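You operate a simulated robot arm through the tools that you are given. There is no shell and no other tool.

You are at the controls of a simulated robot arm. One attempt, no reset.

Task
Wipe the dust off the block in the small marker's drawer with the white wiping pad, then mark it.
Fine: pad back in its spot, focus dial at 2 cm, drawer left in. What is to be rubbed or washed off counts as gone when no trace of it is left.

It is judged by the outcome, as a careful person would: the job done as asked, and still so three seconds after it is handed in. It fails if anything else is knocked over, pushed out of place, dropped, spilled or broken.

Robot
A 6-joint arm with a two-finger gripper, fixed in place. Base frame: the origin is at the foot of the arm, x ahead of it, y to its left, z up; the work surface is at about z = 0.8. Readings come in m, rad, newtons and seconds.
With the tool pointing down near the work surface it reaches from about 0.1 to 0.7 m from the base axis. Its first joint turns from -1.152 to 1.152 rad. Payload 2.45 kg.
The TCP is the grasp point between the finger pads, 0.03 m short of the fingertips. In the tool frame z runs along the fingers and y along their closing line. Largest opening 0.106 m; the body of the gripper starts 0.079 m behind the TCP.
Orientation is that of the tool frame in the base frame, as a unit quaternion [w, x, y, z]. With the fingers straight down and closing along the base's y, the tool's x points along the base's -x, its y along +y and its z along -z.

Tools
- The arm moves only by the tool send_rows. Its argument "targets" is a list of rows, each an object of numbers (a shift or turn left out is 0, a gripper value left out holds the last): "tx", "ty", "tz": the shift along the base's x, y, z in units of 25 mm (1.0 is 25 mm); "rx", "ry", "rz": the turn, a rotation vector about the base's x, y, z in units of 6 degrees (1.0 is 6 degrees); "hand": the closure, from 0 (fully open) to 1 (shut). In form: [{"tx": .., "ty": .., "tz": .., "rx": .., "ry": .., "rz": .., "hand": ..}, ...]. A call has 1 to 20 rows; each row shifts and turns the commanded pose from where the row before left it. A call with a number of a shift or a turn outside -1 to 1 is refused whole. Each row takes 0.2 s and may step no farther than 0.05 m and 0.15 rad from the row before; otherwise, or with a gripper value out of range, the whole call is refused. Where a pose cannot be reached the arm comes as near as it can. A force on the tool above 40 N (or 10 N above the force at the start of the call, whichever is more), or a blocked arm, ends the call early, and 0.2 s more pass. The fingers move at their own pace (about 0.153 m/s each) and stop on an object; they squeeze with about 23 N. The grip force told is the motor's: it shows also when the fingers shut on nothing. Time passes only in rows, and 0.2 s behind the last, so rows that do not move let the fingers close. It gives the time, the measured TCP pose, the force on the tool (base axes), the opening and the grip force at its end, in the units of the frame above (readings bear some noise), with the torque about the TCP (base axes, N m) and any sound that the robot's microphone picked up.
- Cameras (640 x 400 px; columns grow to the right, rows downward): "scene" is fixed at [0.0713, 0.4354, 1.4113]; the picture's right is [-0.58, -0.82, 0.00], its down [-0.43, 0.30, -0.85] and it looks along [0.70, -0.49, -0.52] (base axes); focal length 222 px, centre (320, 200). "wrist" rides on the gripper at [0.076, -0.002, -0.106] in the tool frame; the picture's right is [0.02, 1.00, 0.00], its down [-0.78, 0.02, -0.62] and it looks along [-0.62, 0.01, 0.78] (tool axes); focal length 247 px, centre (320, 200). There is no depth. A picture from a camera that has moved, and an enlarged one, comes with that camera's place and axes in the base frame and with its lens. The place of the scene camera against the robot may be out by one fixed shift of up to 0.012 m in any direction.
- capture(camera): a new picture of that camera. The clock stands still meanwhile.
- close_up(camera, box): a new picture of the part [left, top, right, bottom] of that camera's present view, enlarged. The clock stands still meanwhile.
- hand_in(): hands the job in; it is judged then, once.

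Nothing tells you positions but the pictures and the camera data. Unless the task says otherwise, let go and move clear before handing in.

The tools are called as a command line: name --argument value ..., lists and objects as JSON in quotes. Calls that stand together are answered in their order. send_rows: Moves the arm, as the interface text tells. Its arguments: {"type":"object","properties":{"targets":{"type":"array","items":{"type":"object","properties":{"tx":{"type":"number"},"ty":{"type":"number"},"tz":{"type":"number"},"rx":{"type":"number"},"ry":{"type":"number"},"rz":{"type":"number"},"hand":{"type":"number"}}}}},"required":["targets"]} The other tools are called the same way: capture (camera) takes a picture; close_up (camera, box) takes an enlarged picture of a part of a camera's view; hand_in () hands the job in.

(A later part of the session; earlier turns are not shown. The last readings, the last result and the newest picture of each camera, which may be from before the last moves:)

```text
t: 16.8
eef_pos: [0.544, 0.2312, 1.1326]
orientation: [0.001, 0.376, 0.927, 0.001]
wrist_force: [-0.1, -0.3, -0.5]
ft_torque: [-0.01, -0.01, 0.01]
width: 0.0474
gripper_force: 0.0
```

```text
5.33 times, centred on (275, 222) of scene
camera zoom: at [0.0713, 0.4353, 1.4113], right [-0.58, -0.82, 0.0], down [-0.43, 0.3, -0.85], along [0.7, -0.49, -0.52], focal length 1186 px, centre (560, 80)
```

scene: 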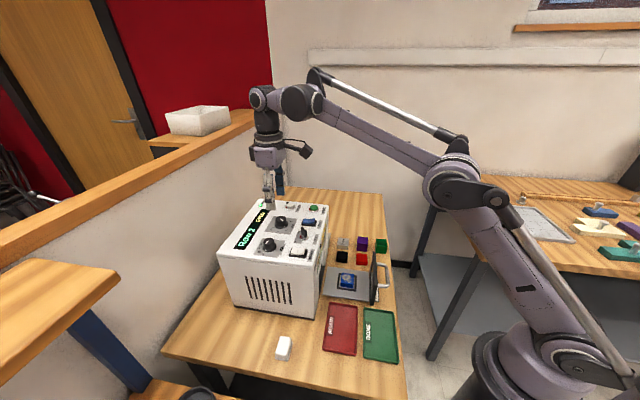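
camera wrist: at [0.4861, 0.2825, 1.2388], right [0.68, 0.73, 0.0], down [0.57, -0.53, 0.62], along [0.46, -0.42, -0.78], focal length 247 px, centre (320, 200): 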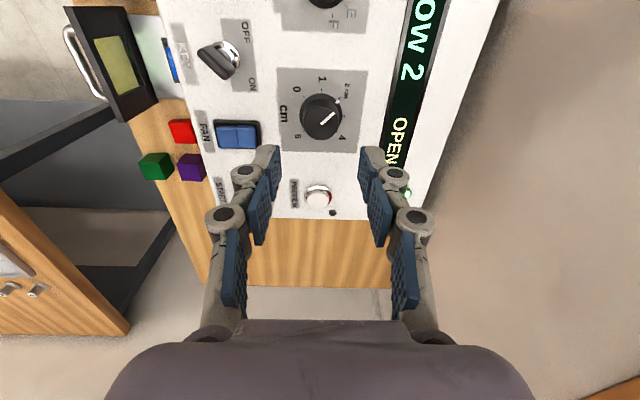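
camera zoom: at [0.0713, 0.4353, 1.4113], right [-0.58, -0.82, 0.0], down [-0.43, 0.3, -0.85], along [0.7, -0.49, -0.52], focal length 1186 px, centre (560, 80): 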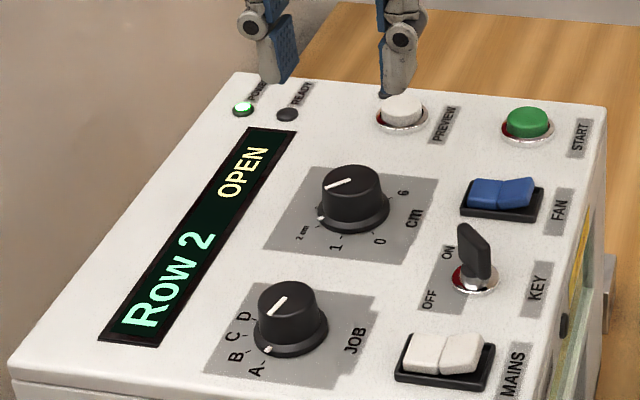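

Focus is confirmed at 2 cm, with every other control unchanged. Next I'll turn back to 45° and hover over the white pad.

send_rows --targets '[{"tx": -0.52, "ty": 0.294, "rz": 1, "hand": 0.3}, {"tx": -0.52, "ty": 0.294, "rz": 1}, {"tx": -0.52, "ty": 0.294, "rz": 1}, {"tx": -0.52, "ty": 0.294, "rz": 1}, {"tx": -0.52, "ty": 0.294, "rz": 1}, {"tx": -0.52, "ty": 0.294, "rz": 1}, {"tx": -0.52, "ty": 0.294, "rz": 1}, {"tx": -0.52, "ty": 0.294, "rz": 1}, {"tx": -0.52, "ty": 0.294, "rz": 1}, {"tx": -0.52, "ty": 0.294, "rz": 1}, {"tx": -0.52, "ty": 0.294, "rz": 1}, {"tx": -0.52, "ty": 0.294, "rz": 1}, {"tx": -0.52, "ty": 0.294, "rz": 1}, {"tx": -0.52, "ty": 0.294, "rz": 1}, {"tx": -0.52, "ty": 0.294, "rz": 0.9}]'

send_rows --targets '[{"tz": -0.8}, {"tz": -0.8}, {"tz": -0.8}, {"tz": -0.8}, {"tz": -0.8}, {"tz": -0.8}, {}]'

capture --camera "wrist"

capture --camera "scene"

```text
t: 20.0
eef_pos: [0.3474, 0.3399, 1.1332]
orientation: [0.001, -0.385, 0.923, 0.002]
wrist_force: [-0.7, -0.4, 0.2]
ft_torque: [0.01, 0.02, -0.01]
width: 0.0745
gripper_force: 0.2
```

```text
t: 21.6
eef_pos: [0.348, 0.3401, 1.0136]
orientation: [0.001, -0.384, 0.923, 0.0]
wrist_force: [0.5, -0.1, -0.6]
ft_torque: [0.0, 0.01, 0.01]
width: 0.0742
gripper_force: 0.1
```

```text
taken
camera wrist: at [0.2949, 0.2839, 1.1185], right [-0.72, 0.69, 0.0], down [0.54, 0.57, 0.62], along [0.43, 0.45, -0.78], focal length 247 px, centre (320, 200)
```

wrist: 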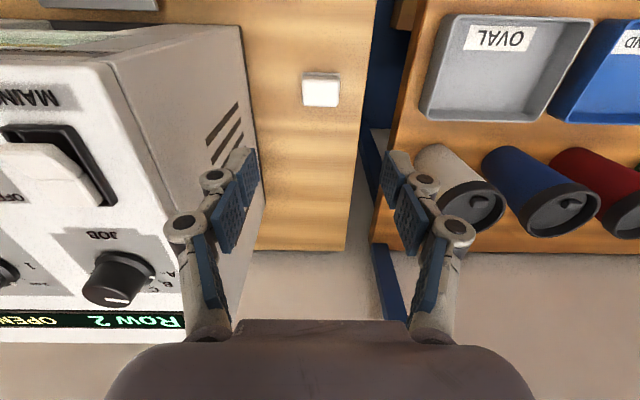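

```text
taken
```

scene: 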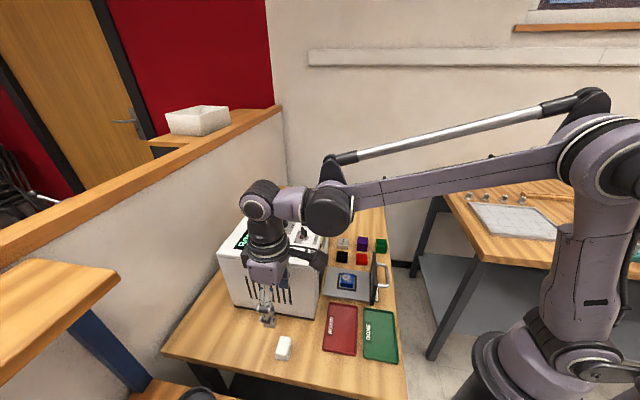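

The pad is very nearly under the fingers. I'll zoom in to refine its position and height.

close_up --camera "wrist" --box '[288, 65, 352, 115]'

```text
8.00 times, centred on (320, 90) of wrist
camera zoom: at [0.2949, 0.2839, 1.1185], right [-0.72, 0.69, 0.0], down [0.54, 0.57, 0.62], along [0.43, 0.45, -0.78], focal length 1976 px, centre (320, 1080)
```

zoom: 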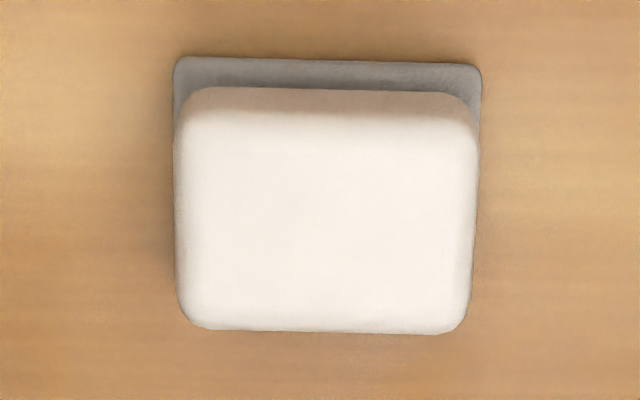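

The pad top is at z ≈ 0.826 with its centre about 2 mm further in than the fingers. I'll correct that and descend so the fingertips straddle the white body just above its grey base.

send_rows --targets '[{"tx": 0.085, "ty": 0.025, "tz": -0.5}, {"tz": -0.8}, {"tz": -0.8}, {"tz": -0.8}, {"tz": -0.8}, {"tz": -0.8}, {"tz": -0.8}, {"tz": -0.8}, {"tz": -0.8}, {}]'

capture --camera "wrist"

close_up --camera "scene" --box '[240, 310, 330, 370]'

```text
t: 23.8
eef_pos: [0.3509, 0.3406, 0.8427]
orientation: [0.0, -0.385, 0.923, 0.002]
wrist_force: [0.3, 0.5, -0.3]
ft_torque: [0.01, -0.01, -0.02]
width: 0.0741
gripper_force: 0.1
```

```text
taken
camera wrist: at [0.2959, 0.2842, 0.9474], right [-0.72, 0.69, 0.0], down [0.54, 0.57, 0.62], along [0.43, 0.45, -0.78], focal length 247 px, centre (320, 200)
```

wrist: 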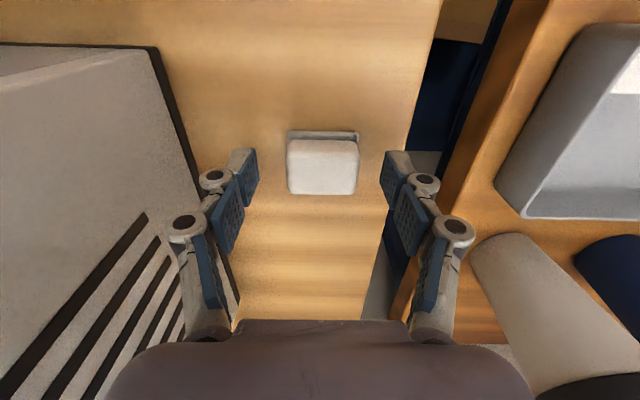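

```text
6.67 times, centred on (285, 340) of scene
camera zoom: at [0.0713, 0.4354, 1.4113], right [-0.58, -0.82, 0.0], down [-0.43, 0.3, -0.85], along [0.7, -0.49, -0.52], focal length 1482 px, centre (553, -733)
```

zoom: 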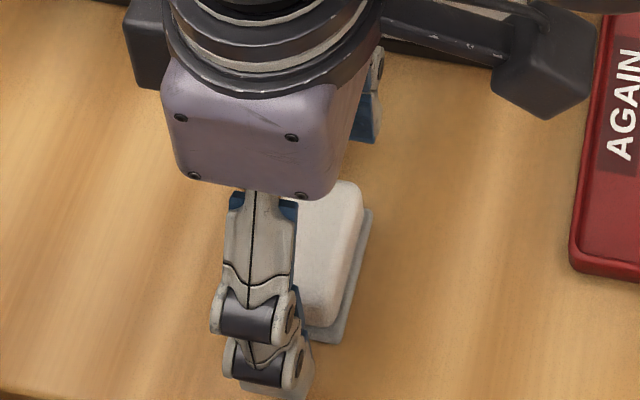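

The fingers straddle the pad cleanly. I'll lower 4 mm more and close on it.

send_rows --targets '[{"tz": -0.16}, {"hand": 1.0}, {}, {}]'

close_up --camera "wrist" --box '[240, 110, 400, 210]'

```text
t: 24.8
eef_pos: [0.3503, 0.34, 0.8369]
orientation: [0.0, -0.384, 0.923, 0.001]
wrist_force: [-0.6, 0.5, 2.9]
ft_torque: [0.09, 0.09, -0.01]
width: 0.0416
gripper_force: 23.3
```

```text
4.00 times, centred on (320, 160) of wrist
camera zoom: at [0.2964, 0.2846, 0.9431], right [-0.72, 0.69, 0.0], down [0.54, 0.57, 0.62], along [0.43, 0.45, -0.78], focal length 988 px, centre (320, 360)
```

zoom: 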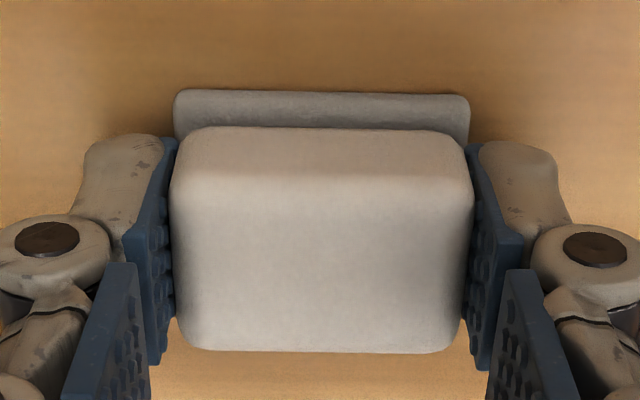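

The pad is gripped at 41.6 mm, and I note the grip pose as TCP (0.3503, 0.3400, 0.837) for putting it back. I'll lift and check what comes along.

send_rows --targets '[{"tz": 0.5}, {"tz": 0.8}, {"tz": 0.8}, {"tz": 0.8}, {"tz": 0.8}, {"tz": 0.8}, {"tz": 0.8}, {"tz": 0.8}]'

capture --camera "wrist"

close_up --camera "scene" --box '[220, 270, 330, 370]'

```text
t: 26.6
eef_pos: [0.3499, 0.3415, 0.9888]
orientation: [0.001, -0.384, 0.923, 0.001]
wrist_force: [0.3, -0.1, 0.2]
ft_torque: [-0.02, -0.02, 0.0]
width: 0.0002
gripper_force: 22.5
```

```text
taken
camera wrist: at [0.297, 0.2849, 1.0946], right [-0.72, 0.69, 0.0], down [0.54, 0.57, 0.62], along [0.43, 0.45, -0.78], focal length 247 px, centre (320, 200)
```

wrist: 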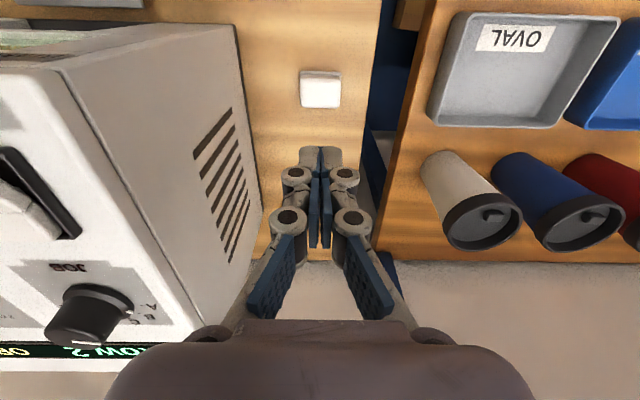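

```text
4.00 times, centred on (275, 320) of scene
camera zoom: at [0.0713, 0.4353, 1.4113], right [-0.58, -0.82, 0.0], down [-0.43, 0.3, -0.85], along [0.7, -0.49, -0.52], focal length 889 px, centre (500, -280)
```

zoom: 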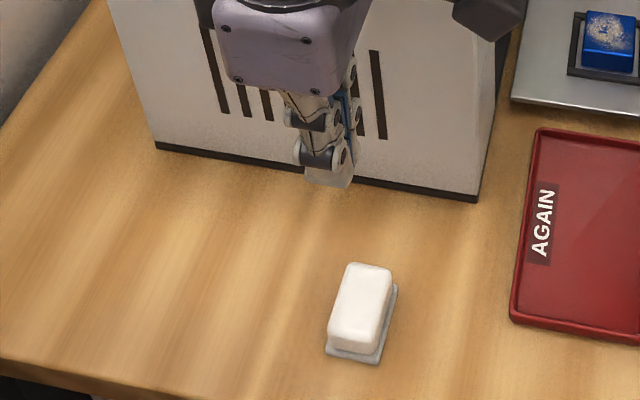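

The grip slid off the sloped white body and the pad stayed behind. I'll check whether it moved.

close_up --camera "wrist" --box '[288, 65, 352, 115]'

close_up --camera "scene" --box '[255, 325, 319, 365]'

```text
8.00 times, centred on (320, 90) of wrist
camera zoom: at [0.297, 0.2849, 1.0946], right [-0.72, 0.69, 0.0], down [0.54, 0.57, 0.62], along [0.43, 0.45, -0.78], focal length 1976 px, centre (320, 1080)
```

zoom: 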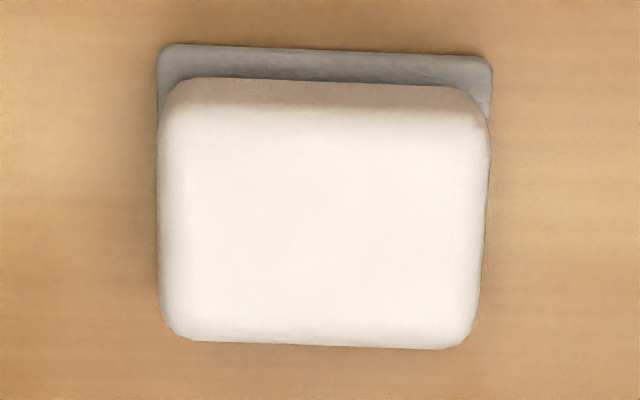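

```text
10.00 times, centred on (287, 345) of scene
camera zoom: at [0.0713, 0.4353, 1.4113], right [-0.58, -0.82, 0.0], down [-0.43, 0.3, -0.85], along [0.7, -0.49, -0.52], focal length 2223 px, centre (650, -1250)
```

zoom: 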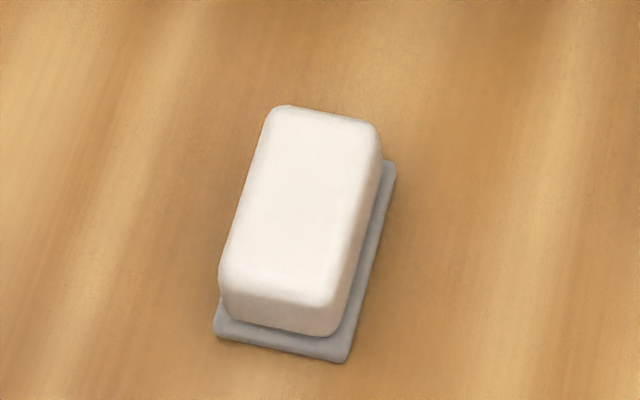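

The pad was dragged about 4 mm towards the front, and I'll correct for that when I put it back. I'll grip again lower, so the pads catch the base as well, and lift slowly.

send_rows --targets '[{"tx": -0.06, "ty": -0.16, "hand": 0.3}, {}, {"tz": -0.8}, {"tz": -0.8}, {"tz": -0.8}, {"tz": -0.8}, {"tz": -0.8}, {"tz": -0.8}, {"tz": -0.8}, {"tz": -0.64}, {}]'

close_up --camera "wrist" --box '[220, 90, 420, 215]'

```text
t: 29.0
eef_pos: [0.3481, 0.3388, 0.8336]
orientation: [0.0, -0.384, 0.923, 0.001]
wrist_force: [0.9, 0.0, -0.3]
ft_torque: [0.03, -0.02, -0.04]
width: 0.074
gripper_force: 0.0
```

```text
3.20 times, centred on (320, 152) of wrist
camera zoom: at [0.2944, 0.2812, 0.9397], right [-0.72, 0.69, 0.0], down [0.54, 0.57, 0.62], along [0.43, 0.45, -0.78], focal length 790 px, centre (320, 352)
```

zoom: 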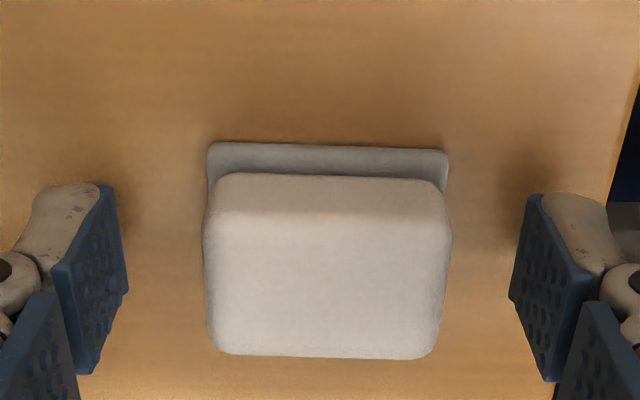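

The alignment is good. I'll lower slightly, close, wait, then lift gently in small steps.

send_rows --targets '[{"tx": -0.03, "ty": 0.03, "tz": -0.12}, {"hand": 1.0}, {}, {}, {}]'

close_up --camera "wrist" --box '[220, 90, 420, 215]'

close_up --camera "scene" --box '[240, 310, 330, 370]'

```text
t: 30.2
eef_pos: [0.3475, 0.3374, 0.8314]
orientation: [0.001, -0.384, 0.923, 0.001]
wrist_force: [-0.1, -0.3, 5.0]
ft_torque: [-0.01, 0.03, -0.03]
width: 0.0436
gripper_force: 22.6
```

```text
3.20 times, centred on (320, 152) of wrist
camera zoom: at [0.2938, 0.2819, 0.9369], right [-0.72, 0.69, 0.0], down [0.54, 0.57, 0.62], along [0.43, 0.45, -0.78], focal length 790 px, centre (320, 352)
```

zoom: 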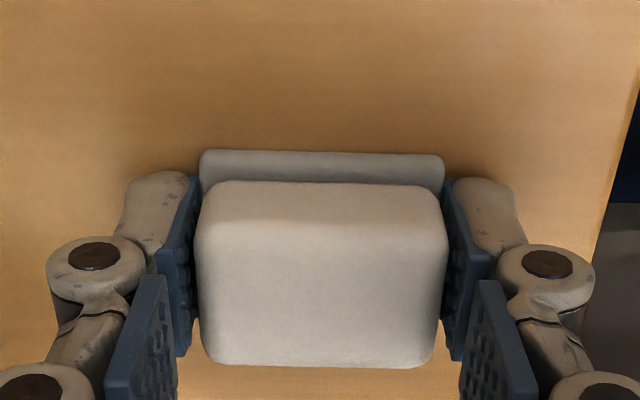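

```text
6.67 times, centred on (285, 340) of scene
camera zoom: at [0.0713, 0.4353, 1.4113], right [-0.58, -0.82, 0.0], down [-0.43, 0.3, -0.85], along [0.7, -0.49, -0.52], focal length 1482 px, centre (553, -733)
```

zoom: 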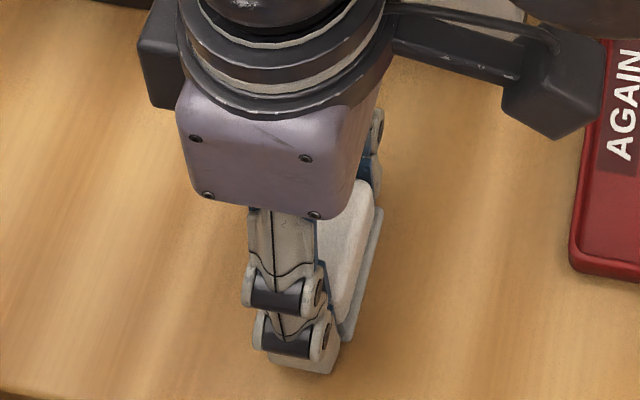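

Width is 43.6 mm now, a deeper grip. I'll lift 10 mm slowly and see whether it holds.

send_rows --targets '[{"tz": 0.1}, {"tz": 0.1}, {"tz": 0.1}, {"tz": 0.1}, {"tz": 0.1}, {}]'

close_up --camera "wrist" --box '[220, 90, 420, 215]'

close_up --camera "scene" --box '[240, 310, 330, 370]'

```text
t: 31.6
eef_pos: [0.3469, 0.337, 0.8441]
orientation: [0.001, -0.384, 0.923, 0.001]
wrist_force: [0.7, 0.4, -0.7]
ft_torque: [0.03, 0.04, -0.01]
width: 0.044
gripper_force: 23.5
```

```text
3.20 times, centred on (320, 152) of wrist
camera zoom: at [0.2943, 0.2811, 0.9491], right [-0.72, 0.69, 0.0], down [0.54, 0.57, 0.62], along [0.43, 0.45, -0.78], focal length 790 px, centre (320, 352)
```

zoom: 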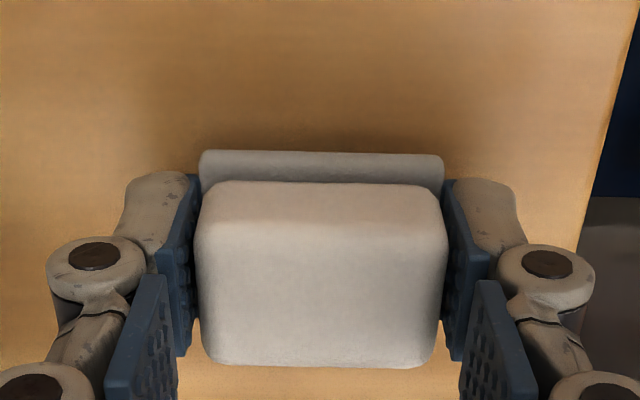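

```text
6.67 times, centred on (285, 340) of scene
camera zoom: at [0.0713, 0.4354, 1.4113], right [-0.58, -0.82, 0.0], down [-0.43, 0.3, -0.85], along [0.7, -0.49, -0.52], focal length 1482 px, centre (553, -733)
```

zoom: 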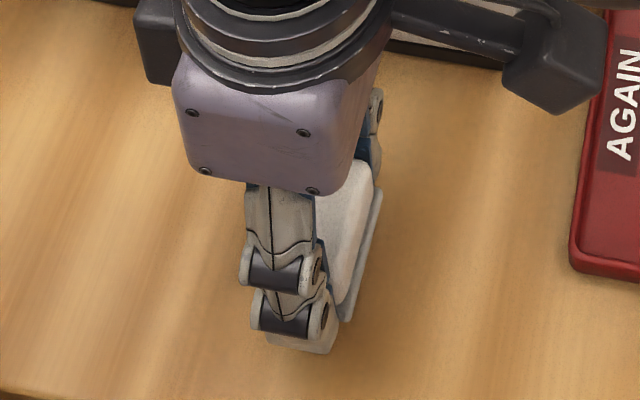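

The pad is lifted and held square. I'll retreat towards the front, clear of the machine, then move sideways over the drawer and look at the block.

send_rows --targets '[{"tz": 0.5}, {"tz": 0.7}, {"tz": 0.7}, {"tx": -0.6, "ty": -0.6, "tz": 0.6}, {"tx": -0.6, "ty": -0.6, "tz": 0.6}, {"tx": -0.6, "ty": -0.6, "tz": 0.6}, {"tx": -0.6, "ty": -0.6, "tz": 0.4}, {"tx": -0.6, "ty": -0.6}, {"tx": -0.6, "ty": -0.6}, {"tx": -0.2, "ty": -0.2}]'

send_rows --targets '[{"tx": 0.6, "ty": -0.6}, {"tx": 0.6, "ty": -0.6}, {"tx": 0.6, "ty": -0.6}, {"tx": 0.6, "ty": -0.6}, {"tx": 0.6, "ty": -0.6}, {"tx": 0.6, "ty": -0.6}, {"tx": 0.6, "ty": -0.6}, {"tx": 0.6, "ty": -0.6}, {"tx": 0.6, "ty": -0.6}, {"tx": 0.6, "ty": -0.6}, {}]'

capture --camera "wrist"

capture --camera "scene"

```text
t: 33.8
eef_pos: [0.2538, 0.241, 0.9441]
orientation: [0.0, -0.384, 0.923, 0.001]
wrist_force: [-0.5, -0.8, -1.0]
ft_torque: [0.01, 0.03, 0.02]
width: 0.044
gripper_force: 23.0
```

```text
t: 36.2
eef_pos: [0.4034, 0.0914, 0.945]
orientation: [0.001, -0.385, 0.923, 0.002]
wrist_force: [-0.3, -0.3, -0.5]
ft_torque: [0.0, 0.02, 0.01]
width: 0.044
gripper_force: 23.2
```

```text
taken
camera wrist: at [0.3504, 0.0358, 1.0515], right [-0.72, 0.69, 0.0], down [0.54, 0.57, 0.62], along [0.43, 0.45, -0.78], focal length 247 px, centre (320, 200)
```

wrist: 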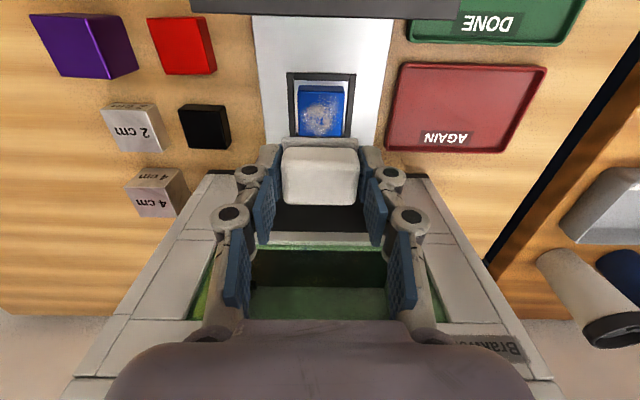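

```text
taken
```

scene: 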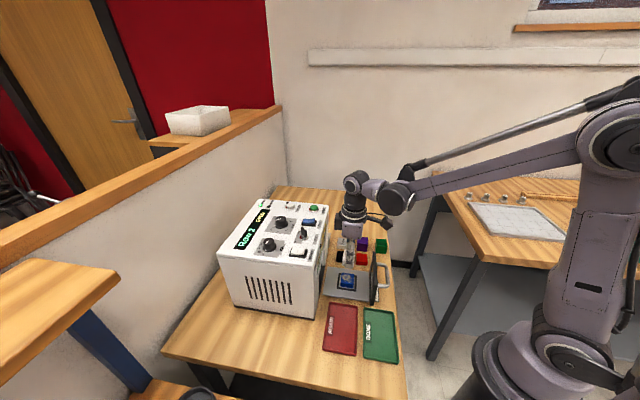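

The pad is just beyond the block in this view and the block is clearly visible. I'll zoom in to measure it.

close_up --camera "wrist" --box '[270, 60, 374, 155]'

close_up --camera "scene" --box '[310, 220, 400, 310]'

```text
4.21 times, centred on (322, 108) of wrist
camera zoom: at [0.3504, 0.0358, 1.0515], right [-0.72, 0.69, 0.0], down [0.54, 0.57, 0.62], along [0.43, 0.45, -0.78], focal length 1040 px, centre (312, 590)
```

zoom: 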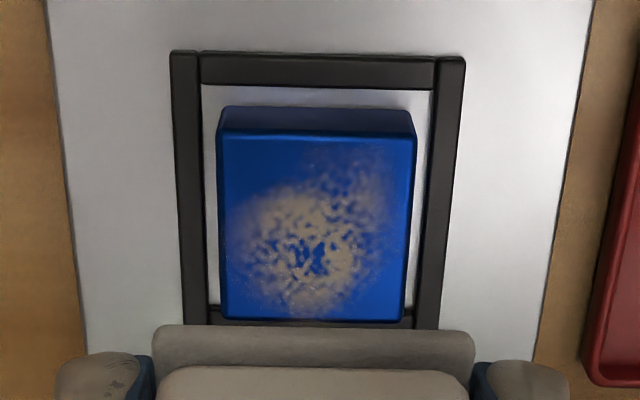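

```text
4.44 times, centred on (355, 265) of scene
camera zoom: at [0.0714, 0.4353, 1.4113], right [-0.58, -0.82, 0.0], down [-0.43, 0.3, -0.85], along [0.7, -0.49, -0.52], focal length 988 px, centre (164, -89)
```

zoom: 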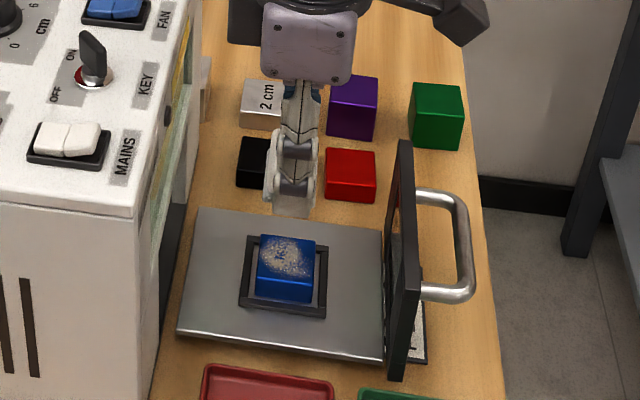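

The block top is about 38 mm square, centred at about (0.402, 0.090) with its top near z ≈ 0.84, and the pad covers its full width. I'll lower the pad towards it in small steps and watch the force.

send_rows --targets '[{"tx": -0.06, "ty": -0.06, "tz": -0.6}, {"tz": -0.6}, {"tz": -0.6}, {"tz": -0.4}, {}]'

capture --camera "wrist"

close_up --camera "scene" --box '[320, 240, 390, 310]'

```text
t: 37.4
eef_pos: [0.4024, 0.0901, 0.8904]
orientation: [0.001, -0.385, 0.923, 0.001]
wrist_force: [-0.3, 0.5, -0.6]
ft_torque: [0.0, 0.04, 0.0]
width: 0.0436
gripper_force: 22.7
```

```text
taken
camera wrist: at [0.3485, 0.0342, 0.9958], right [-0.72, 0.69, 0.0], down [0.54, 0.57, 0.62], along [0.43, 0.45, -0.78], focal length 247 px, centre (320, 200)
```

wrist: 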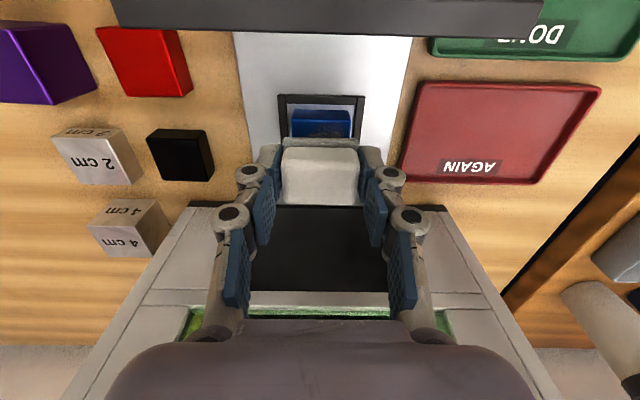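

```text
5.71 times, centred on (355, 275) of scene
camera zoom: at [0.0713, 0.4354, 1.4113], right [-0.58, -0.82, 0.0], down [-0.43, 0.3, -0.85], along [0.7, -0.49, -0.52], focal length 1270 px, centre (120, -229)
```

zoom: 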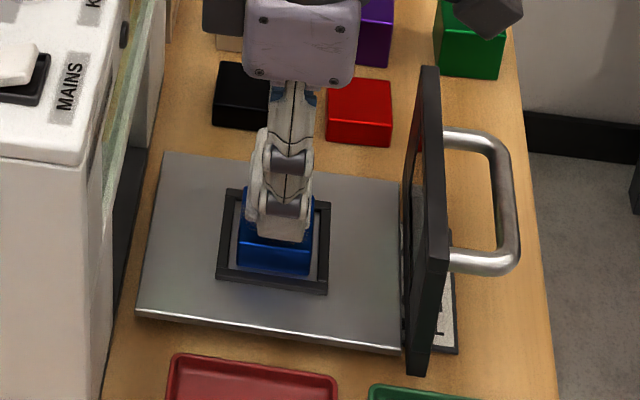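

The pad is centred over the block. I'll continue down in 2 mm steps.

send_rows --targets '[{"tz": -0.1}, {"tz": -0.1}, {"tz": -0.1}, {"tz": -0.1}, {}]'

close_up --camera "wrist" --box '[240, 70, 400, 190]'

```text
t: 38.6
eef_pos: [0.401, 0.0921, 0.8813]
orientation: [0.0, -0.385, 0.923, 0.001]
wrist_force: [-0.5, 0.8, -1.0]
ft_torque: [-0.01, 0.01, -0.01]
width: 0.0438
gripper_force: 23.2
```

```text
3.33 times, centred on (320, 130) of wrist
camera zoom: at [0.3474, 0.0354, 0.9861], right [-0.72, 0.69, 0.0], down [0.54, 0.57, 0.62], along [0.43, 0.45, -0.78], focal length 823 px, centre (320, 433)
```

zoom: 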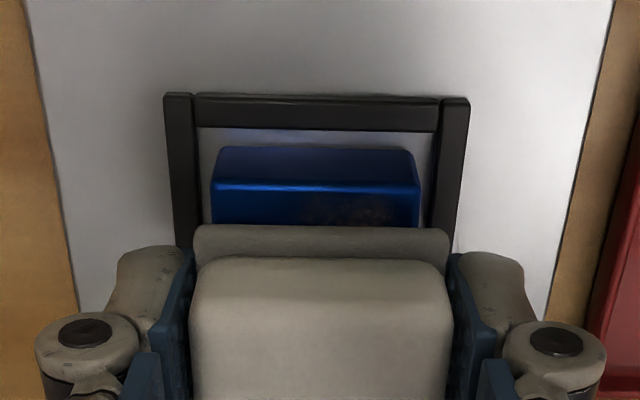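

Not touching yet. I'll go on in 1 mm steps.

send_rows --targets '[{"tz": -0.06}, {"tz": -0.06}, {"tz": -0.06}, {}]'

send_rows --targets '[{"tz": -0.04}, {"tz": -0.04}, {}]'

```text
t: 39.6
eef_pos: [0.401, 0.091, 0.8762]
orientation: [0.0, -0.384, 0.923, 0.001]
wrist_force: [0.1, -0.8, 0.3]
ft_torque: [-0.01, 0.0, -0.01]
width: 0.0439
gripper_force: 23.1
```

```text
t: 40.4
eef_pos: [0.401, 0.0909, 0.8734]
orientation: [0.0, -0.384, 0.923, 0.001]
wrist_force: [0.5, -0.6, -0.1]
ft_torque: [0.01, -0.02, -0.02]
width: 0.0438
gripper_force: 22.9
```

Still free of contact at TCP z 0.8734. I'll keep going in small steps.

send_rows --targets '[{"tz": -0.04}, {"tz": -0.04}, {}]'

close_up --camera "wrist" --box '[240, 70, 400, 190]'

close_up --camera "scene" --box '[330, 260, 370, 300]'

```text
t: 41.2
eef_pos: [0.4006, 0.0918, 0.8725]
orientation: [0.001, -0.384, 0.923, 0.001]
wrist_force: [0.1, 0.1, -0.7]
ft_torque: [0.01, 0.0, -0.04]
width: 0.044
gripper_force: 22.9
```

```text
3.33 times, centred on (320, 130) of wrist
camera zoom: at [0.3477, 0.035, 0.9777], right [-0.72, 0.69, 0.0], down [0.54, 0.57, 0.62], along [0.43, 0.45, -0.78], focal length 823 px, centre (320, 433)
```

zoom: 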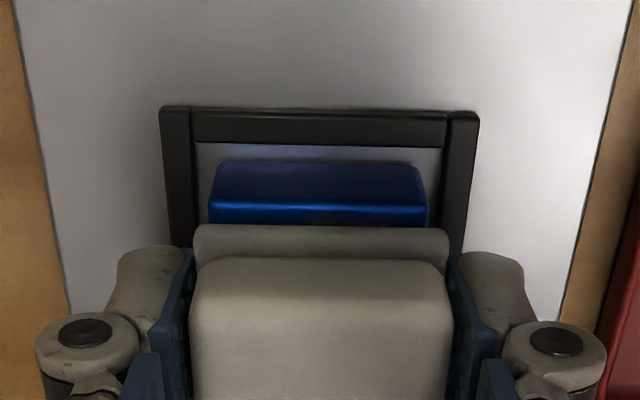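

```text
10.00 times, centred on (350, 280) of scene
camera zoom: at [0.0713, 0.4354, 1.4113], right [-0.58, -0.82, 0.0], down [-0.43, 0.3, -0.85], along [0.7, -0.49, -0.52], focal length 2223 px, centre (20, -600)
```

zoom: 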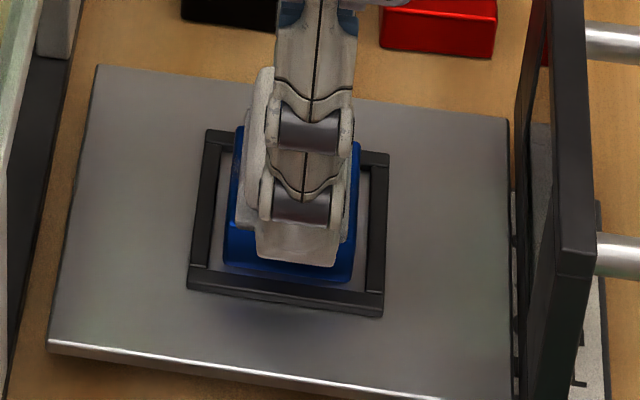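

Still no contact force, so I'll continue down.

send_rows --targets '[{"tz": -0.04}, {"tz": -0.04}, {}]'

send_rows --targets '[{"tz": -0.04}, {"tz": -0.04}, {}]'

```text
t: 42.0
eef_pos: [0.4022, 0.0908, 0.8697]
orientation: [0.001, -0.384, 0.923, 0.002]
wrist_force: [0.1, -0.4, 0.0]
ft_torque: [-0.01, 0.02, -0.02]
width: 0.0438
gripper_force: 23.2
```

```text
t: 42.8
eef_pos: [0.4021, 0.0909, 0.8684]
orientation: [0.001, -0.385, 0.923, 0.001]
wrist_force: [1.5, -0.5, 26.4]
ft_torque: [-0.02, 0.0, 0.01]
width: 0.0441
gripper_force: 23.2
```

Contact: 26 N at TCP z 0.868, so the block top is at about 0.837. I'll ease off to a light pressure before wiping.

send_rows --targets '[{"tz": 0.03}, {}]'

```text
t: 43.4
eef_pos: [0.4015, 0.0906, 0.8676]
orientation: [0.001, -0.385, 0.923, 0.001]
wrist_force: [0.9, 0.1, 1.3]
ft_torque: [-0.05, -0.02, 0.02]
width: 0.0438
gripper_force: 22.7
```

Light contact now. I'll press about 0.2 mm further and wipe back and forth along the depth direction.

send_rows --targets '[{"tz": -0.008}, {"tx": 0.16, "ty": 0.16}, {"tx": 0.16, "ty": 0.16}, {"tx": -0.16, "ty": -0.16}, {"tx": -0.16, "ty": -0.16}, {"tx": -0.16, "ty": -0.16}, {"tx": -0.16, "ty": -0.16}, {"tx": 0.16, "ty": 0.16}, {"tx": 0.16, "ty": 0.16}]'

close_up --camera "wrist" --box '[240, 70, 400, 190]'

```text
t: 45.4
eef_pos: [0.4016, 0.0892, 0.8689]
orientation: [0.001, -0.383, 0.924, 0.0]
wrist_force: [-0.2, -1.7, 6.8]
ft_torque: [0.02, -0.04, 0.01]
width: 0.0439
gripper_force: 23.2
```

```text
3.33 times, centred on (320, 130) of wrist
camera zoom: at [0.3479, 0.0347, 0.9739], right [-0.72, 0.69, 0.0], down [0.54, 0.57, 0.62], along [0.43, 0.45, -0.78], focal length 823 px, centre (320, 433)
```

zoom: 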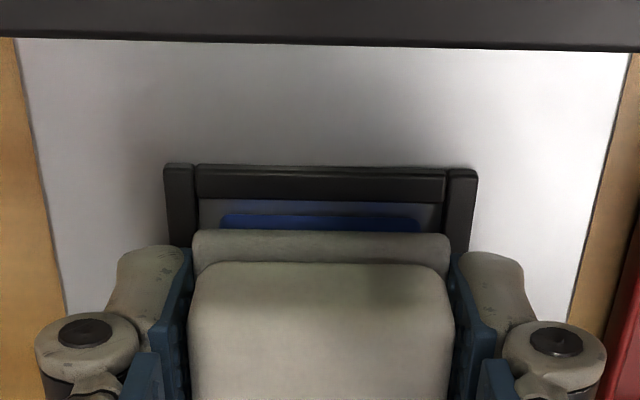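

The wipe along the depth direction dragged the sliding drawer along with the pad. I'll check how far it moved, then wipe sideways, where the drawer is constrained.

close_up --camera "scene" --box '[310, 220, 400, 310]'

capture --camera "wrist"

```text
4.44 times, centred on (355, 265) of scene
camera zoom: at [0.0712, 0.4353, 1.4113], right [-0.58, -0.82, 0.0], down [-0.43, 0.3, -0.85], along [0.7, -0.49, -0.52], focal length 988 px, centre (164, -89)
```

zoom: 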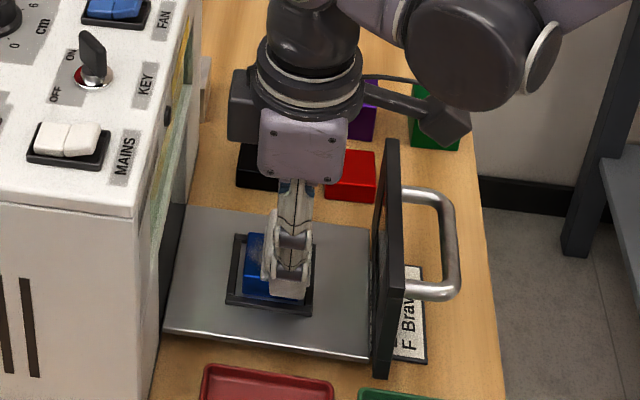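

```text
taken
camera wrist: at [0.3479, 0.0347, 0.9739], right [-0.72, 0.69, 0.0], down [0.54, 0.57, 0.62], along [0.43, 0.45, -0.78], focal length 247 px, centre (320, 200)
```

wrist: 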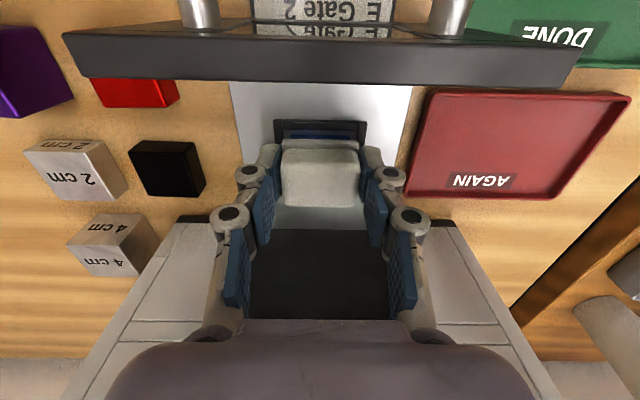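

The drawer slid in by about 13 mm, which is harmless since it has to go in anyway. The pad now covers the near part of the block, so I'll wipe sideways here.

send_rows --targets '[{"tx": -0.16, "ty": 0.16}, {"tx": 0.16, "ty": -0.16}, {"tx": 0.16, "ty": -0.16}, {"tx": -0.16, "ty": 0.16}, {"tx": -0.16, "ty": 0.16}, {"tx": 0.16, "ty": -0.16}, {"tx": 0.16, "ty": -0.16}, {"tx": -0.16, "ty": 0.16}, {"tx": -0.16, "ty": 0.16}, {"tx": 0.16, "ty": -0.16}, {"tx": 0.16, "ty": -0.16}, {"tx": -0.16, "ty": 0.16}]'

send_rows --targets '[{"tz": 0.3}, {"tx": -0.3, "ty": -0.3, "tz": 0.6}, {"tx": -0.3, "ty": -0.3, "tz": 0.6}, {"tz": 0.4}, {}]'

capture --camera "wrist"

close_up --camera "scene" --box '[310, 220, 400, 310]'

```text
t: 48.0
eef_pos: [0.4012, 0.0911, 0.8697]
orientation: [0.0, -0.383, 0.924, 0.002]
wrist_force: [0.2, -0.5, -0.8]
ft_torque: [0.0, 0.0, 0.03]
width: 0.044
gripper_force: 22.9
```

```text
t: 49.2
eef_pos: [0.3858, 0.0746, 0.9169]
orientation: [0.001, -0.383, 0.924, 0.001]
wrist_force: [-0.1, -1.5, -0.4]
ft_torque: [0.0, 0.0, -0.01]
width: 0.0439
gripper_force: 23.3
```

```text
taken
camera wrist: at [0.3321, 0.0196, 1.0224], right [-0.72, 0.69, 0.0], down [0.54, 0.57, 0.62], along [0.43, 0.45, -0.78], focal length 247 px, centre (320, 200)
```

wrist: 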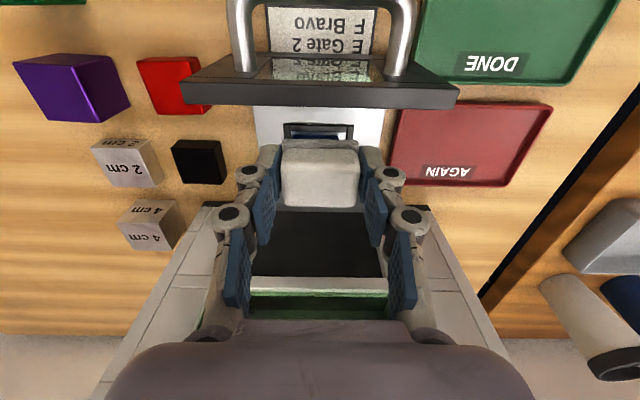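

```text
4.44 times, centred on (355, 265) of scene
camera zoom: at [0.0713, 0.4354, 1.4113], right [-0.58, -0.82, 0.0], down [-0.43, 0.3, -0.85], along [0.7, -0.49, -0.52], focal length 988 px, centre (164, -89)
```

zoom: 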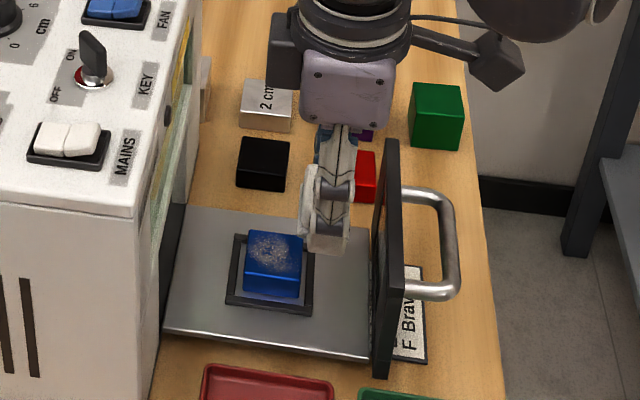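

Wiping works: the dust is thinner. I'll look closely at what is left.

close_up --camera "scene" --box '[333, 262, 363, 292]'

```text
13.33 times, centred on (348, 277) of scene
camera zoom: at [0.0713, 0.4354, 1.4113], right [-0.58, -0.82, 0.0], down [-0.43, 0.3, -0.85], along [0.7, -0.49, -0.52], focal length 2964 px, centre (-53, -827)
```

zoom: 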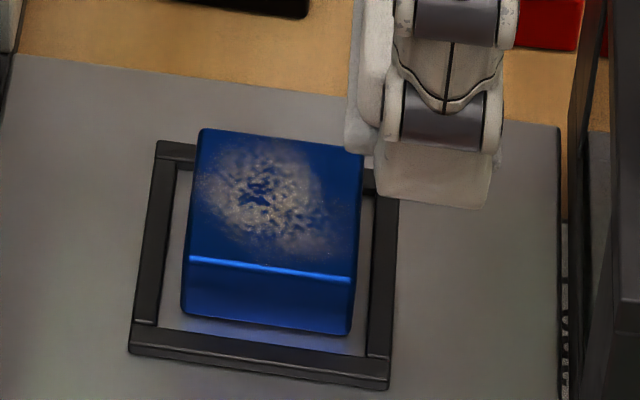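

The dust has faded but not gone. I'll set the pad back on, centred a little deeper on the block, with a firmer but still moderate pressure.

send_rows --targets '[{"tx": 0.53, "ty": 0.5}, {"tx": 0.53, "ty": 0.5}, {"tz": -0.7}, {"tz": -0.7}, {"tz": -0.3}, {"tz": -0.18}, {}]'

close_up --camera "wrist" --box '[240, 70, 400, 190]'

```text
t: 50.8
eef_pos: [0.4121, 0.1022, 0.8678]
orientation: [0.0, -0.385, 0.923, 0.002]
wrist_force: [0.4, 0.0, -0.3]
ft_torque: [-0.01, 0.0, 0.05]
width: 0.044
gripper_force: 23.5
```

```text
3.33 times, centred on (320, 130) of wrist
camera zoom: at [0.3593, 0.0453, 0.9744], right [-0.72, 0.69, 0.0], down [0.54, 0.57, 0.62], along [0.43, 0.45, -0.78], focal length 823 px, centre (320, 433)
```

zoom: 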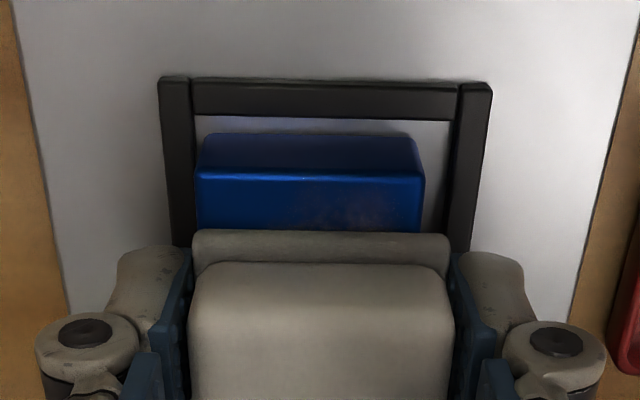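

The pad is over the far two-thirds of the block. I'll make contact here first and wipe sideways.

send_rows --targets '[{"tx": 0.03, "ty": -0.03, "tz": -0.02}, {}]'

send_rows --targets '[{"tz": -0.02}, {}]'

```text
t: 51.4
eef_pos: [0.4146, 0.0991, 0.8691]
orientation: [0.0, -0.385, 0.923, 0.001]
wrist_force: [0.3, -0.3, -1.0]
ft_torque: [0.0, 0.01, -0.01]
width: 0.0436
gripper_force: 23.2
```

```text
t: 52.0
eef_pos: [0.4145, 0.1006, 0.8679]
orientation: [0.0, -0.385, 0.923, 0.0]
wrist_force: [0.4, -0.3, 1.6]
ft_torque: [-0.04, -0.02, -0.03]
width: 0.0437
gripper_force: 23.4
```

Contact is just starting. I'll press a touch more and wipe sideways.

send_rows --targets '[{"tz": -0.012}, {"tx": -0.14, "ty": 0.14}, {"tx": 0.14, "ty": -0.14}, {"tx": 0.14, "ty": -0.14}, {"tx": -0.14, "ty": 0.14}, {"tx": -0.14, "ty": 0.14}, {"tx": 0.14, "ty": -0.14}, {"tx": 0.14, "ty": -0.14}, {"tx": -0.14, "ty": 0.14}, {"tx": -0.14, "ty": 0.14}, {"tx": 0.14, "ty": -0.14}, {"tx": 0.14, "ty": -0.14}, {"tx": -0.14, "ty": 0.14}, {}]'

close_up --camera "wrist" --box '[240, 70, 400, 190]'

```text
t: 55.0
eef_pos: [0.4147, 0.1, 0.8684]
orientation: [0.001, -0.384, 0.923, 0.0]
wrist_force: [2.3, -1.4, 3.8]
ft_torque: [-0.08, -0.02, -0.03]
width: 0.0439
gripper_force: 23.2
```

```text
3.33 times, centred on (320, 130) of wrist
camera zoom: at [0.3611, 0.0436, 0.9732], right [-0.72, 0.69, 0.0], down [0.54, 0.57, 0.62], along [0.43, 0.45, -0.78], focal length 823 px, centre (320, 433)
```

zoom: 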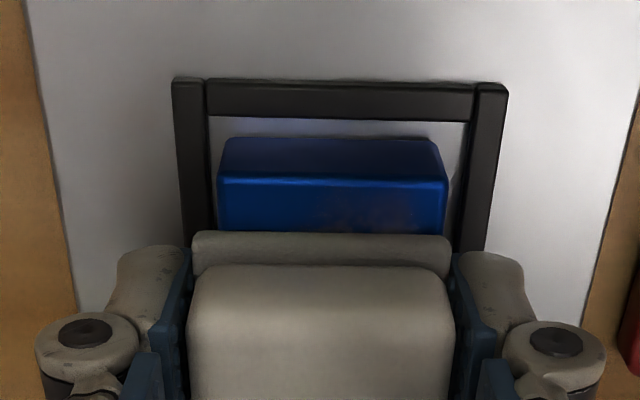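

Good contact throughout. Next I'll hop 8 mm towards the front and repeat with slightly more pressure.

send_rows --targets '[{"tz": 0.16}, {"tx": -0.26, "ty": -0.2}, {"tz": -0.16}, {"tz": -0.014}, {"tx": -0.14, "ty": 0.14}, {"tx": 0.14, "ty": -0.14}, {"tx": 0.14, "ty": -0.14}, {"tx": -0.14, "ty": 0.14}, {"tx": -0.14, "ty": 0.14}, {"tx": 0.14, "ty": -0.14}, {"tx": 0.14, "ty": -0.14}, {"tx": -0.14, "ty": 0.14}, {"tx": -0.14, "ty": 0.14}, {"tx": 0.14, "ty": -0.14}, {"tx": 0.14, "ty": -0.14}, {"tx": -0.14, "ty": 0.14}, {}]'

close_up --camera "wrist" --box '[240, 70, 400, 190]'

```text
t: 58.6
eef_pos: [0.4051, 0.0952, 0.8678]
orientation: [0.0, -0.385, 0.923, 0.002]
wrist_force: [-0.1, 0.1, -0.5]
ft_torque: [0.06, 0.0, 0.0]
width: 0.044
gripper_force: 23.1
```

```text
3.33 times, centred on (320, 130) of wrist
camera zoom: at [0.3533, 0.0392, 0.9733], right [-0.72, 0.69, 0.0], down [0.54, 0.57, 0.62], along [0.43, 0.45, -0.78], focal length 823 px, centre (320, 433)
```

zoom: 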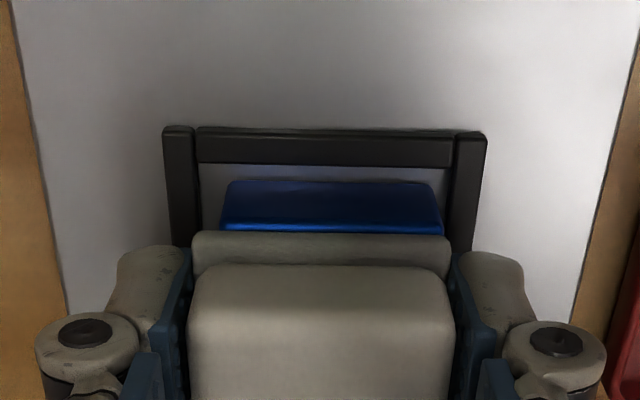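

Contact was lost here. I'll lower in quarter-millimetre steps until the force shows.

send_rows --targets '[{"tz": -0.02}, {}]'

send_rows --targets '[{"tz": -0.012}, {}]'

```text
t: 59.2
eef_pos: [0.407, 0.0953, 0.8672]
orientation: [0.0, -0.385, 0.923, 0.001]
wrist_force: [0.2, 0.3, 15.2]
ft_torque: [0.04, 0.0, 0.01]
width: 0.0439
gripper_force: 22.7
```

```text
t: 59.8
eef_pos: [0.4057, 0.0953, 0.8671]
orientation: [0.002, -0.385, 0.923, 0.0]
wrist_force: [-0.4, 0.3, 26.3]
ft_torque: [0.03, -0.03, -0.03]
width: 0.0438
gripper_force: 23.2
```

That's 26 N, a bit firm, so I'll back off slightly and wipe sideways at around 15 N.

send_rows --targets '[{"tz": 0.012}, {"tx": -0.12, "ty": 0.12}, {"tx": 0.12, "ty": -0.12}, {"tx": 0.12, "ty": -0.12}, {"tx": -0.12, "ty": 0.12}, {"tx": -0.12, "ty": 0.12}, {"tx": 0.12, "ty": -0.12}, {"tx": 0.12, "ty": -0.12}, {"tx": -0.12, "ty": 0.12}, {"tx": -0.12, "ty": 0.12}, {"tx": 0.12, "ty": -0.12}, {"tx": 0.12, "ty": -0.12}, {"tx": -0.12, "ty": 0.12}, {}]'

close_up --camera "wrist" --box '[240, 70, 400, 190]'

```text
t: 62.8
eef_pos: [0.4073, 0.0959, 0.8664]
orientation: [0.0, -0.383, 0.924, 0.0]
wrist_force: [4.0, -3.3, 10.0]
ft_torque: [-0.05, -0.1, 0.03]
width: 0.0441
gripper_force: 23.1
```

```text
3.33 times, centred on (320, 130) of wrist
camera zoom: at [0.3543, 0.0393, 0.9723], right [-0.72, 0.69, 0.0], down [0.54, 0.57, 0.62], along [0.43, 0.45, -0.78], focal length 823 px, centre (320, 433)
```

zoom: 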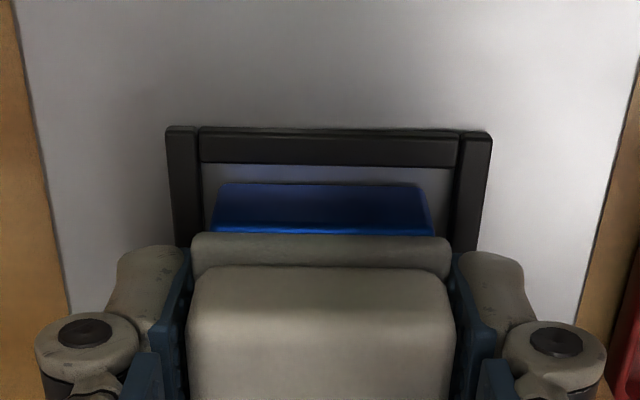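

Good solid contact. I'll lift and look at the block.

send_rows --targets '[{"tz": 0.4}, {"tz": 0.8}, {"tz": 0.8}, {"tx": -0.1, "ty": -0.1, "tz": 0.8}, {"tz": 0.4}, {}]'

close_up --camera "wrist" --box '[270, 60, 374, 155]'

close_up --camera "scene" --box '[333, 262, 363, 292]'

```text
t: 64.2
eef_pos: [0.4043, 0.0933, 0.9464]
orientation: [0.001, -0.385, 0.923, 0.002]
wrist_force: [0.1, 0.2, -0.9]
ft_torque: [0.0, 0.0, -0.05]
width: 0.0442
gripper_force: 23.0
```

```text
4.21 times, centred on (322, 108) of wrist
camera zoom: at [0.3508, 0.0373, 1.0526], right [-0.72, 0.69, 0.0], down [0.54, 0.57, 0.62], along [0.43, 0.45, -0.78], focal length 1040 px, centre (312, 590)
```

zoom: 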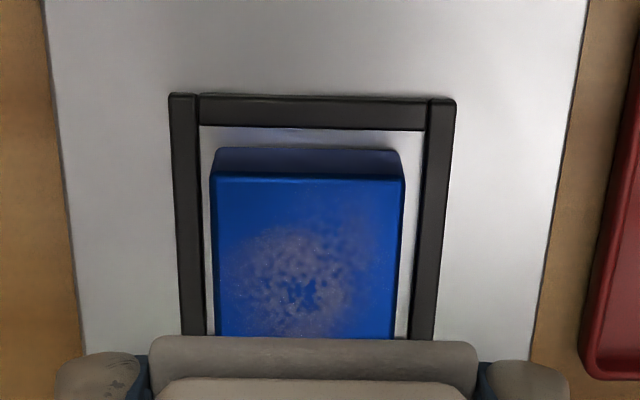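

```text
13.33 times, centred on (348, 277) of scene
camera zoom: at [0.0713, 0.4354, 1.4113], right [-0.58, -0.82, 0.0], down [-0.43, 0.3, -0.85], along [0.7, -0.49, -0.52], focal length 2964 px, centre (-53, -827)
```

zoom: 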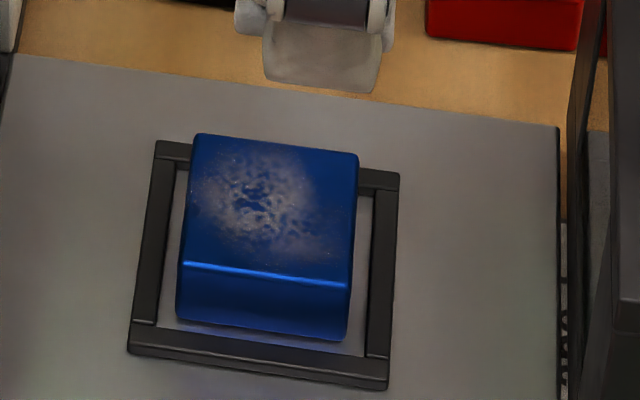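

The block has about 5 mm of play in its frame, so short strokes mostly moved the block along with the pad. I'll use longer strokes of about ±13 mm to get real rubbing.

send_rows --targets '[{"tx": 0.26, "ty": 0.2, "tz": -0.6}, {"tz": -0.8}, {"tz": -0.8}, {"tz": -0.6}, {"tz": -0.3}, {"tz": -0.07}, {}]'

send_rows --targets '[{"tz": -0.02}, {}]'

```text
t: 65.8
eef_pos: [0.4103, 0.0974, 0.8673]
orientation: [0.001, -0.383, 0.924, 0.002]
wrist_force: [-0.6, 0.0, 0.4]
ft_torque: [0.03, 0.05, 0.05]
width: 0.0439
gripper_force: 22.6
```

```text
t: 66.4
eef_pos: [0.4105, 0.0969, 0.8678]
orientation: [0.0, -0.385, 0.923, 0.0]
wrist_force: [-0.5, 0.8, -0.3]
ft_torque: [0.03, 0.01, 0.0]
width: 0.0439
gripper_force: 22.7
```

send_rows --targets '[{"tz": -0.02}, {}]'

send_rows --targets '[{"tz": -0.012}, {}]'

```text
t: 67.0
eef_pos: [0.411, 0.0979, 0.8675]
orientation: [0.0, -0.384, 0.923, 0.001]
wrist_force: [-0.1, 0.9, 9.5]
ft_torque: [-0.01, -0.02, 0.01]
width: 0.0441
gripper_force: 23.3
```

```text
t: 67.6
eef_pos: [0.4108, 0.0976, 0.8661]
orientation: [0.001, -0.384, 0.923, 0.002]
wrist_force: [0.1, 0.9, 13.2]
ft_torque: [0.01, -0.01, 0.01]
width: 0.0436
gripper_force: 22.8
```

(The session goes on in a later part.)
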